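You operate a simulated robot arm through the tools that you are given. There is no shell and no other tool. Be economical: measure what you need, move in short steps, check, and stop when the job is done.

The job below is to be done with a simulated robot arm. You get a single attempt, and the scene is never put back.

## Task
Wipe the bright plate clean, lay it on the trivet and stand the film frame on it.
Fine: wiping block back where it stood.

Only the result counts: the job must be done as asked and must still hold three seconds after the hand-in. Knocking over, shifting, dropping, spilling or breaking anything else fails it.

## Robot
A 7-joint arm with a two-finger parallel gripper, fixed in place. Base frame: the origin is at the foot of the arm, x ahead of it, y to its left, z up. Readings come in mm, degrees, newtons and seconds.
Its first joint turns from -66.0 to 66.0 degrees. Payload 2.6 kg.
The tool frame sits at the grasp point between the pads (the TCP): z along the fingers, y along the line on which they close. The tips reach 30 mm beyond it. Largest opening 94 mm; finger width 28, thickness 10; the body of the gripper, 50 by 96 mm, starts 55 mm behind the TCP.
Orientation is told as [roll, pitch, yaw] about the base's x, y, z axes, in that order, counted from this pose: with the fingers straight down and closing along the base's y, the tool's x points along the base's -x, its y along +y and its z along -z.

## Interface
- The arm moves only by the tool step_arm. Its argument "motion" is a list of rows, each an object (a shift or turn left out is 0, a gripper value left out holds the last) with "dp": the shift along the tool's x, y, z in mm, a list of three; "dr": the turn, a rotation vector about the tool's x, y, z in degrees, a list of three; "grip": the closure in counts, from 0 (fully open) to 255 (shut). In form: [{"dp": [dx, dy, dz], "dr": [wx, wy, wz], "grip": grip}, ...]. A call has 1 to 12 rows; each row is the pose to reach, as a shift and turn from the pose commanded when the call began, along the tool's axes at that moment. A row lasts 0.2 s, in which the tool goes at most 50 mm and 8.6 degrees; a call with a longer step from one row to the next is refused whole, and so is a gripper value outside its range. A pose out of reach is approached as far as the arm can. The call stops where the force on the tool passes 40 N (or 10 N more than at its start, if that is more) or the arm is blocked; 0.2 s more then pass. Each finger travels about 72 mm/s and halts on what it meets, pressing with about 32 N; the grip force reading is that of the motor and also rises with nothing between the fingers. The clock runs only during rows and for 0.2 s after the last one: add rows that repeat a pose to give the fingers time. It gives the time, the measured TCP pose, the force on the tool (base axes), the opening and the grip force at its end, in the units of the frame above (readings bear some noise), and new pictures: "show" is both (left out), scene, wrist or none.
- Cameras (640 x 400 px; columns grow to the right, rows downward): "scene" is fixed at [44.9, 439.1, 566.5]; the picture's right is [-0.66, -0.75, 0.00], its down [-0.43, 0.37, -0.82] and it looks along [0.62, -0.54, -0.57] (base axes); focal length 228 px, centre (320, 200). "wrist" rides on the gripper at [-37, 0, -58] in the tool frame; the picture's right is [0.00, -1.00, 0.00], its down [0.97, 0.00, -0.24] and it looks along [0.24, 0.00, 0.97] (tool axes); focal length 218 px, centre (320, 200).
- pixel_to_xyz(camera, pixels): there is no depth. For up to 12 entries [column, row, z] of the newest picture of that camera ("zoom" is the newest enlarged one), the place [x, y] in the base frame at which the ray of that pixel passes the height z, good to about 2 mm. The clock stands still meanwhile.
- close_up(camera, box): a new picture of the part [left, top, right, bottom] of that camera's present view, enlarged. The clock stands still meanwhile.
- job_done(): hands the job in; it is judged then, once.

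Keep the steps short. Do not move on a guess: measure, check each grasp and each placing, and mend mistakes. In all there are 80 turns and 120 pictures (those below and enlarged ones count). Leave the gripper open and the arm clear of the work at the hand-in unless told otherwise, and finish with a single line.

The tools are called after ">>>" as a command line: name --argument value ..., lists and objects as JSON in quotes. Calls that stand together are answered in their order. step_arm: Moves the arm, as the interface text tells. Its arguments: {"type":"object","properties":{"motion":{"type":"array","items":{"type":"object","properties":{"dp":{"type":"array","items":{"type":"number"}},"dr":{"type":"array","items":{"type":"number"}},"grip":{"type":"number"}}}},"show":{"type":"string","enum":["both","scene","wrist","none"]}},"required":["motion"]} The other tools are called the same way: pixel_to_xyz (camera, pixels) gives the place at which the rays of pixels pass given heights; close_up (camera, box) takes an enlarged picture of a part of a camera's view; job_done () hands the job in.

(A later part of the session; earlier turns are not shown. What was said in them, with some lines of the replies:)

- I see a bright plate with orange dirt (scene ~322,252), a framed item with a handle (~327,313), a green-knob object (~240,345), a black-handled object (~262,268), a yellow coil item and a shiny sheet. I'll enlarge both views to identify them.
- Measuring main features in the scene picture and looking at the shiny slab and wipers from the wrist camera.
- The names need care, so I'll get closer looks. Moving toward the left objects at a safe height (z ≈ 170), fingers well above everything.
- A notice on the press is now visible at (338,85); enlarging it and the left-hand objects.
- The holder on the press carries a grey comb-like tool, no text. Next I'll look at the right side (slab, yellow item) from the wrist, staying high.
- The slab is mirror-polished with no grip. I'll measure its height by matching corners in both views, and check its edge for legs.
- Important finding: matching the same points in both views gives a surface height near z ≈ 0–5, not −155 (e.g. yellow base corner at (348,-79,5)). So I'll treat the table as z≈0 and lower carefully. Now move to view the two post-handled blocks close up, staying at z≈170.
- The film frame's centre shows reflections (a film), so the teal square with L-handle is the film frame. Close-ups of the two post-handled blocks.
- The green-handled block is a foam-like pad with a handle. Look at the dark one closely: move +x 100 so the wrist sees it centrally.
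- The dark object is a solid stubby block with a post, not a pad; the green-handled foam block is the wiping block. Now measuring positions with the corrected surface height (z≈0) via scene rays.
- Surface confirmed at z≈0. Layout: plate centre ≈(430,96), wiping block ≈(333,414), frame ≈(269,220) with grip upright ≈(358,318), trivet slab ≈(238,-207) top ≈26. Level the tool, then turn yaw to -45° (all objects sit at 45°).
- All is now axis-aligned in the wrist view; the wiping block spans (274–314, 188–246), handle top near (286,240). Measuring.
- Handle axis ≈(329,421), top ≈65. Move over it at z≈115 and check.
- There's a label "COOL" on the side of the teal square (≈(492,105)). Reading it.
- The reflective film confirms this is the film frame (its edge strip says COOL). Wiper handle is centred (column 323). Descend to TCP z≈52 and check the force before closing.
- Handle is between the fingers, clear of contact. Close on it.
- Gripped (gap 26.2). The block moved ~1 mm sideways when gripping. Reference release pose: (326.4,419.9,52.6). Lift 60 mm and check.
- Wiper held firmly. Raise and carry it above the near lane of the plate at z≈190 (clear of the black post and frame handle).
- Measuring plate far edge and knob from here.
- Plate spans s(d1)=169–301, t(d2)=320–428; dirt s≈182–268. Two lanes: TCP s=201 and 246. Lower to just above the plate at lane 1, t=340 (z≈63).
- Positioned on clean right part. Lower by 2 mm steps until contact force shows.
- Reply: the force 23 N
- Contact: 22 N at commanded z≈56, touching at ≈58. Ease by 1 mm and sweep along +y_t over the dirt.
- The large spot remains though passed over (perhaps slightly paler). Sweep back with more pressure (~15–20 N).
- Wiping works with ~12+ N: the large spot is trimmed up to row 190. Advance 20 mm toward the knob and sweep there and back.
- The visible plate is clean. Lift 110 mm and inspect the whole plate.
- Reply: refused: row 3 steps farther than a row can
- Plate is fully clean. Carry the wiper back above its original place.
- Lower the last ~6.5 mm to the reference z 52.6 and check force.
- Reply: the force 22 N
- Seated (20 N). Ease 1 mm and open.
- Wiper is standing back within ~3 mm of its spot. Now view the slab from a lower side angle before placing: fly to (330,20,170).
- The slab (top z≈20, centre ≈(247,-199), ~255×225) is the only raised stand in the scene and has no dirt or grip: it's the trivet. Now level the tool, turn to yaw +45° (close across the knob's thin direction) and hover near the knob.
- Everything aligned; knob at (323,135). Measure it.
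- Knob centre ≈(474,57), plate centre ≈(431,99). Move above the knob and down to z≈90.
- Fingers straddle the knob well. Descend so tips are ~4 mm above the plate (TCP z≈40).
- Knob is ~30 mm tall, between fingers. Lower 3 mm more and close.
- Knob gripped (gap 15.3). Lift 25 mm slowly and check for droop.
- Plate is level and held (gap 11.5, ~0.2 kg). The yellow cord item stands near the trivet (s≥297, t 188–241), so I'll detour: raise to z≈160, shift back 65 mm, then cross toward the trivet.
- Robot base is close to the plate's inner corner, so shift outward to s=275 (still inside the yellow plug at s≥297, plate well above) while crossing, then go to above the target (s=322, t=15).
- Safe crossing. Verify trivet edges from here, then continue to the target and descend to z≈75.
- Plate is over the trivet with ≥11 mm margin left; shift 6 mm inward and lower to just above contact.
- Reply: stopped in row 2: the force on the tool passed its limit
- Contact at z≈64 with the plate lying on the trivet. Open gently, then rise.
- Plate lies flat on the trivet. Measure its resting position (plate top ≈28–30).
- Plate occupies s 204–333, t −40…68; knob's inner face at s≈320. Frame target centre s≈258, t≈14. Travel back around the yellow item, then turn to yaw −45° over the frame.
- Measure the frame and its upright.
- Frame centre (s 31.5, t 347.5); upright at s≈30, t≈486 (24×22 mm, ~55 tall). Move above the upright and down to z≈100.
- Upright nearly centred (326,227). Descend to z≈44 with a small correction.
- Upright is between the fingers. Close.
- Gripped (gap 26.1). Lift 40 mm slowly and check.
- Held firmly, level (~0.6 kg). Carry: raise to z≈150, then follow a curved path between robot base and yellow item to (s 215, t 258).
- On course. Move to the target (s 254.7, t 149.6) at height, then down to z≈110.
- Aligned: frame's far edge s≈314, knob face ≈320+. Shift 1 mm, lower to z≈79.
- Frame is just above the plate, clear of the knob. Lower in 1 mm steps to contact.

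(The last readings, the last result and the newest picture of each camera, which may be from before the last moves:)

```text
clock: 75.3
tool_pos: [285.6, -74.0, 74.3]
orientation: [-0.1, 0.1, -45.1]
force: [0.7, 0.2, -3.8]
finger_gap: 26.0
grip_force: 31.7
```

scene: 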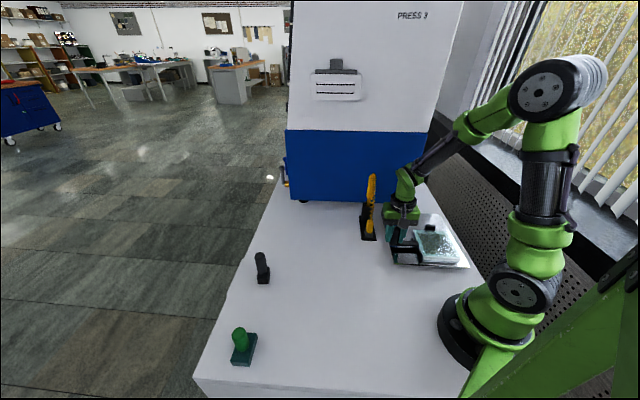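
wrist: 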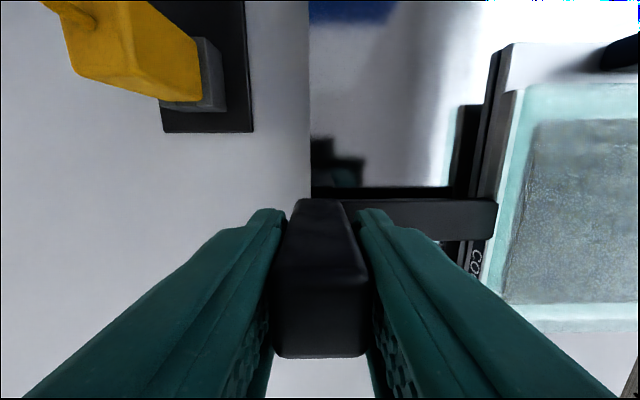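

>>> step_arm --motion '[{"dp": [0, 0, 0.7]}, {"dp": [0, 0, 1.4]}, {"dp": [0, 0, 1.4]}]' --show "both"

>>> close_up --camera "scene" --box '[370, 190, 480, 280]'

```text
clock: 76.1
tool_pos: [286.3, -72.3, 72.3]
orientation: [0.0, 0.1, -45.0]
force: [2.2, 0.9, -1.9]
finger_gap: 26.2
grip_force: 31.9
```

scene: 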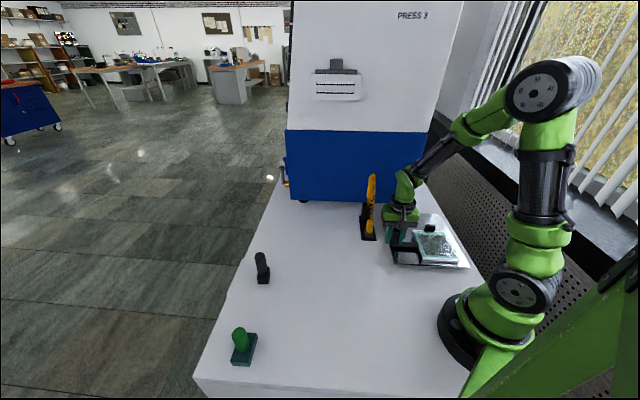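
wrist: 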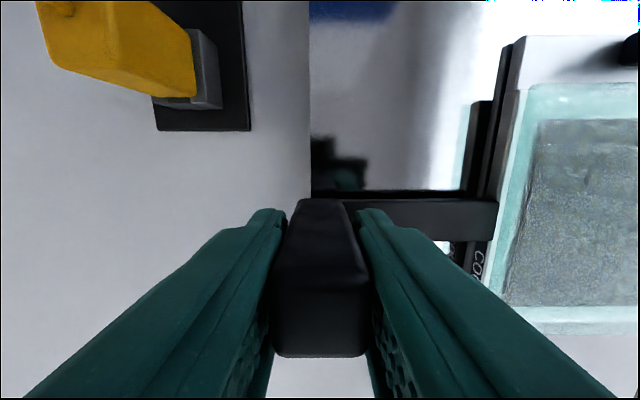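

```text
4.44 times, centred on (425, 235) of scene
```

zoom: 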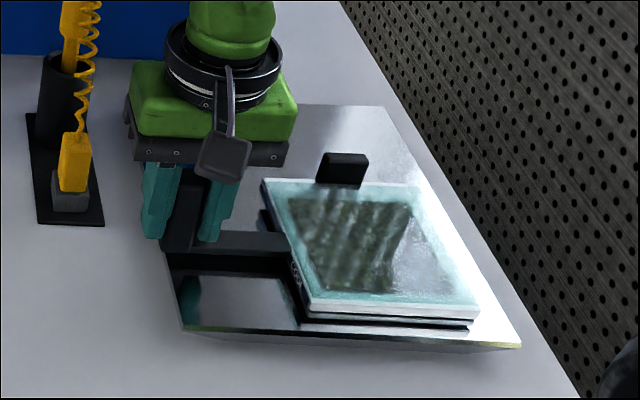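

Partly resting (tool load dropped from −6 to −2 N). Lower another millimetre.

>>> step_arm --motion '[{"dp": [0, 0, 0.6]}, {"dp": [0, 0, 1.2]}, {"dp": [0, 0, 1.2]}]' --show "none"

```text
clock: 76.9
tool_pos: [286.6, -72.4, 71.2]
orientation: [0.0, 0.0, -45.1]
force: [1.0, 0.4, 10.5]
finger_gap: 26.2
grip_force: 32.3
```

Firmly seated (10 N). Ease 0.5 mm, open gradually, stay in place to inspect.

>>> step_arm --motion '[{"dp": [0, 0, -0.5]}, {"dp": [0, 0, -0.5], "grip": 200}, {"dp": [0, 0, -0.5], "grip": 160}, {"dp": [0, 0, -0.5], "grip": 110}, {"dp": [0, 0, -0.5], "grip": 60}, {"dp": [0, 0, -0.5], "grip": 0}, {"dp": [0, 0, -0.5], "grip": 0}]' --show "both"

>>> close_up --camera "scene" --box '[370, 190, 480, 280]'

```text
clock: 78.5
tool_pos: [285.9, -72.9, 71.1]
orientation: [0.0, 0.1, -45.1]
force: [-0.7, -1.0, -0.1]
finger_gap: 93.7
grip_force: 0.0
```

scene: 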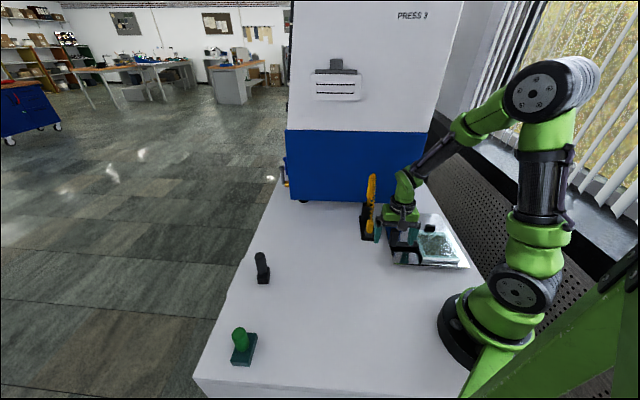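
wrist: 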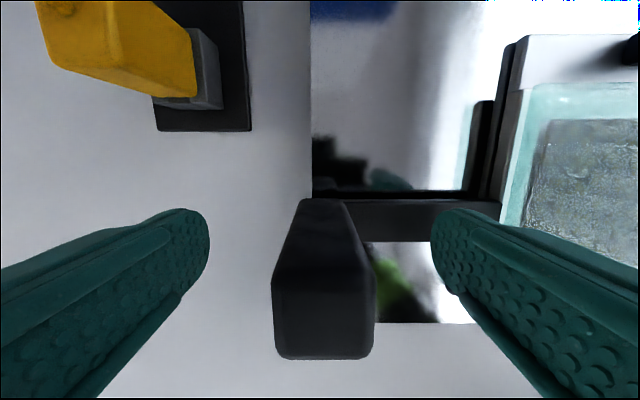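

```text
4.44 times, centred on (425, 235) of scene
```

zoom: 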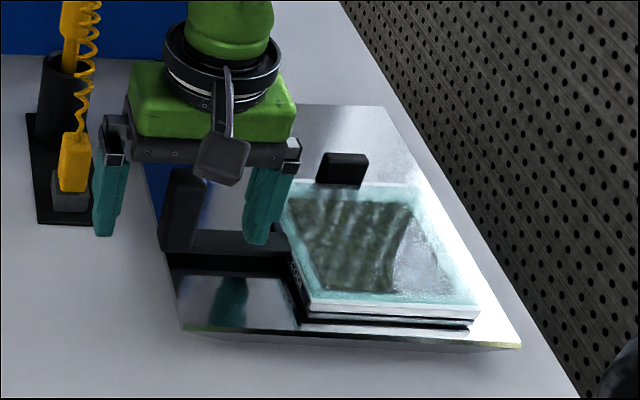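

Frame stays put. Rise straight up and retreat clear.

>>> step_arm --motion '[{"dp": [0, 0, -15]}, {"dp": [0, 0, -45]}, {"dp": [0, 0, -90]}, {"dp": [0, 0, -130]}, {"dp": [25, 30, -150]}, {"dp": [45, 70, -160]}, {"dp": [45, 110, -160]}, {"dp": [45, 150, -160]}, {"dp": [45, 190, -160]}, {"dp": [45, 190, -160]}]' --show "both"

>>> close_up --camera "scene" --box '[350, 160, 490, 280]'

>>> close_up --camera "scene" --box '[222, 318, 270, 370]'

```text
clock: 80.7
tool_pos: [387.9, 93.1, 230.9]
orientation: [0.0, 0.1, -45.1]
force: [0.0, -0.5, 0.2]
finger_gap: 93.8
grip_force: 0.0
```

scene: 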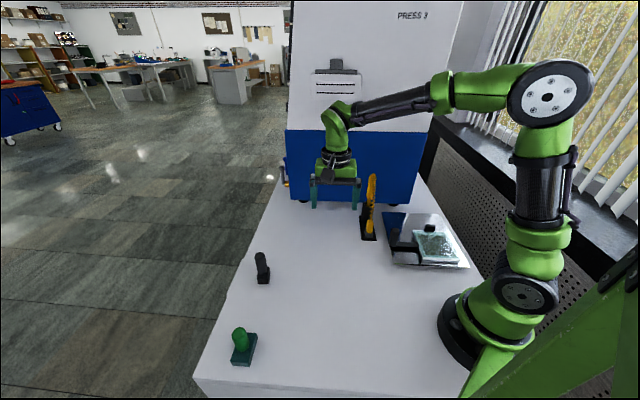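
wrist: 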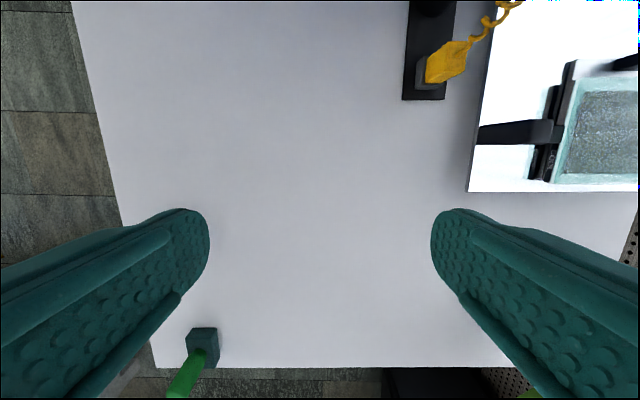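

```text
3.33 times, centred on (420, 220) of scene
```

zoom: 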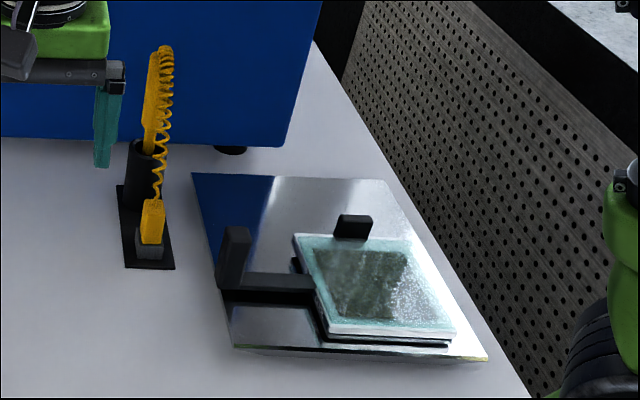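

```text
7.69 times, centred on (246, 344) of scene
```

zoom: 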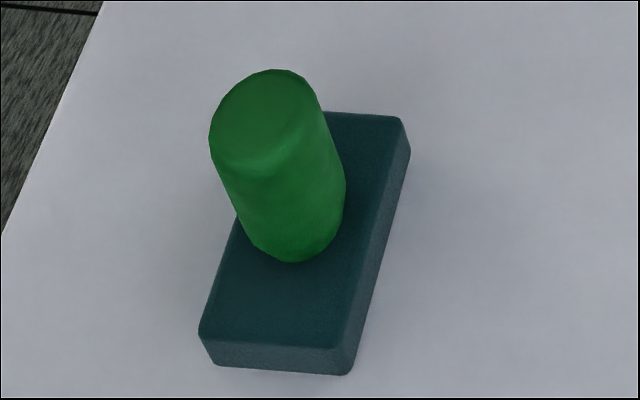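

The plate is clean on the trivet, the frame rests on it, the wiper is back within about 3 mm, nothing else has moved, and the gripper is open and clear. Handing in.

>>> job_done

```text
The job is handed in.
```

The plate is wiped clean and lies on the trivet with the film frame on it, and the wiping block is back within about 3 mm of where it stood; I took the polished slab to be the trivet, as it was the only raised stand in view.
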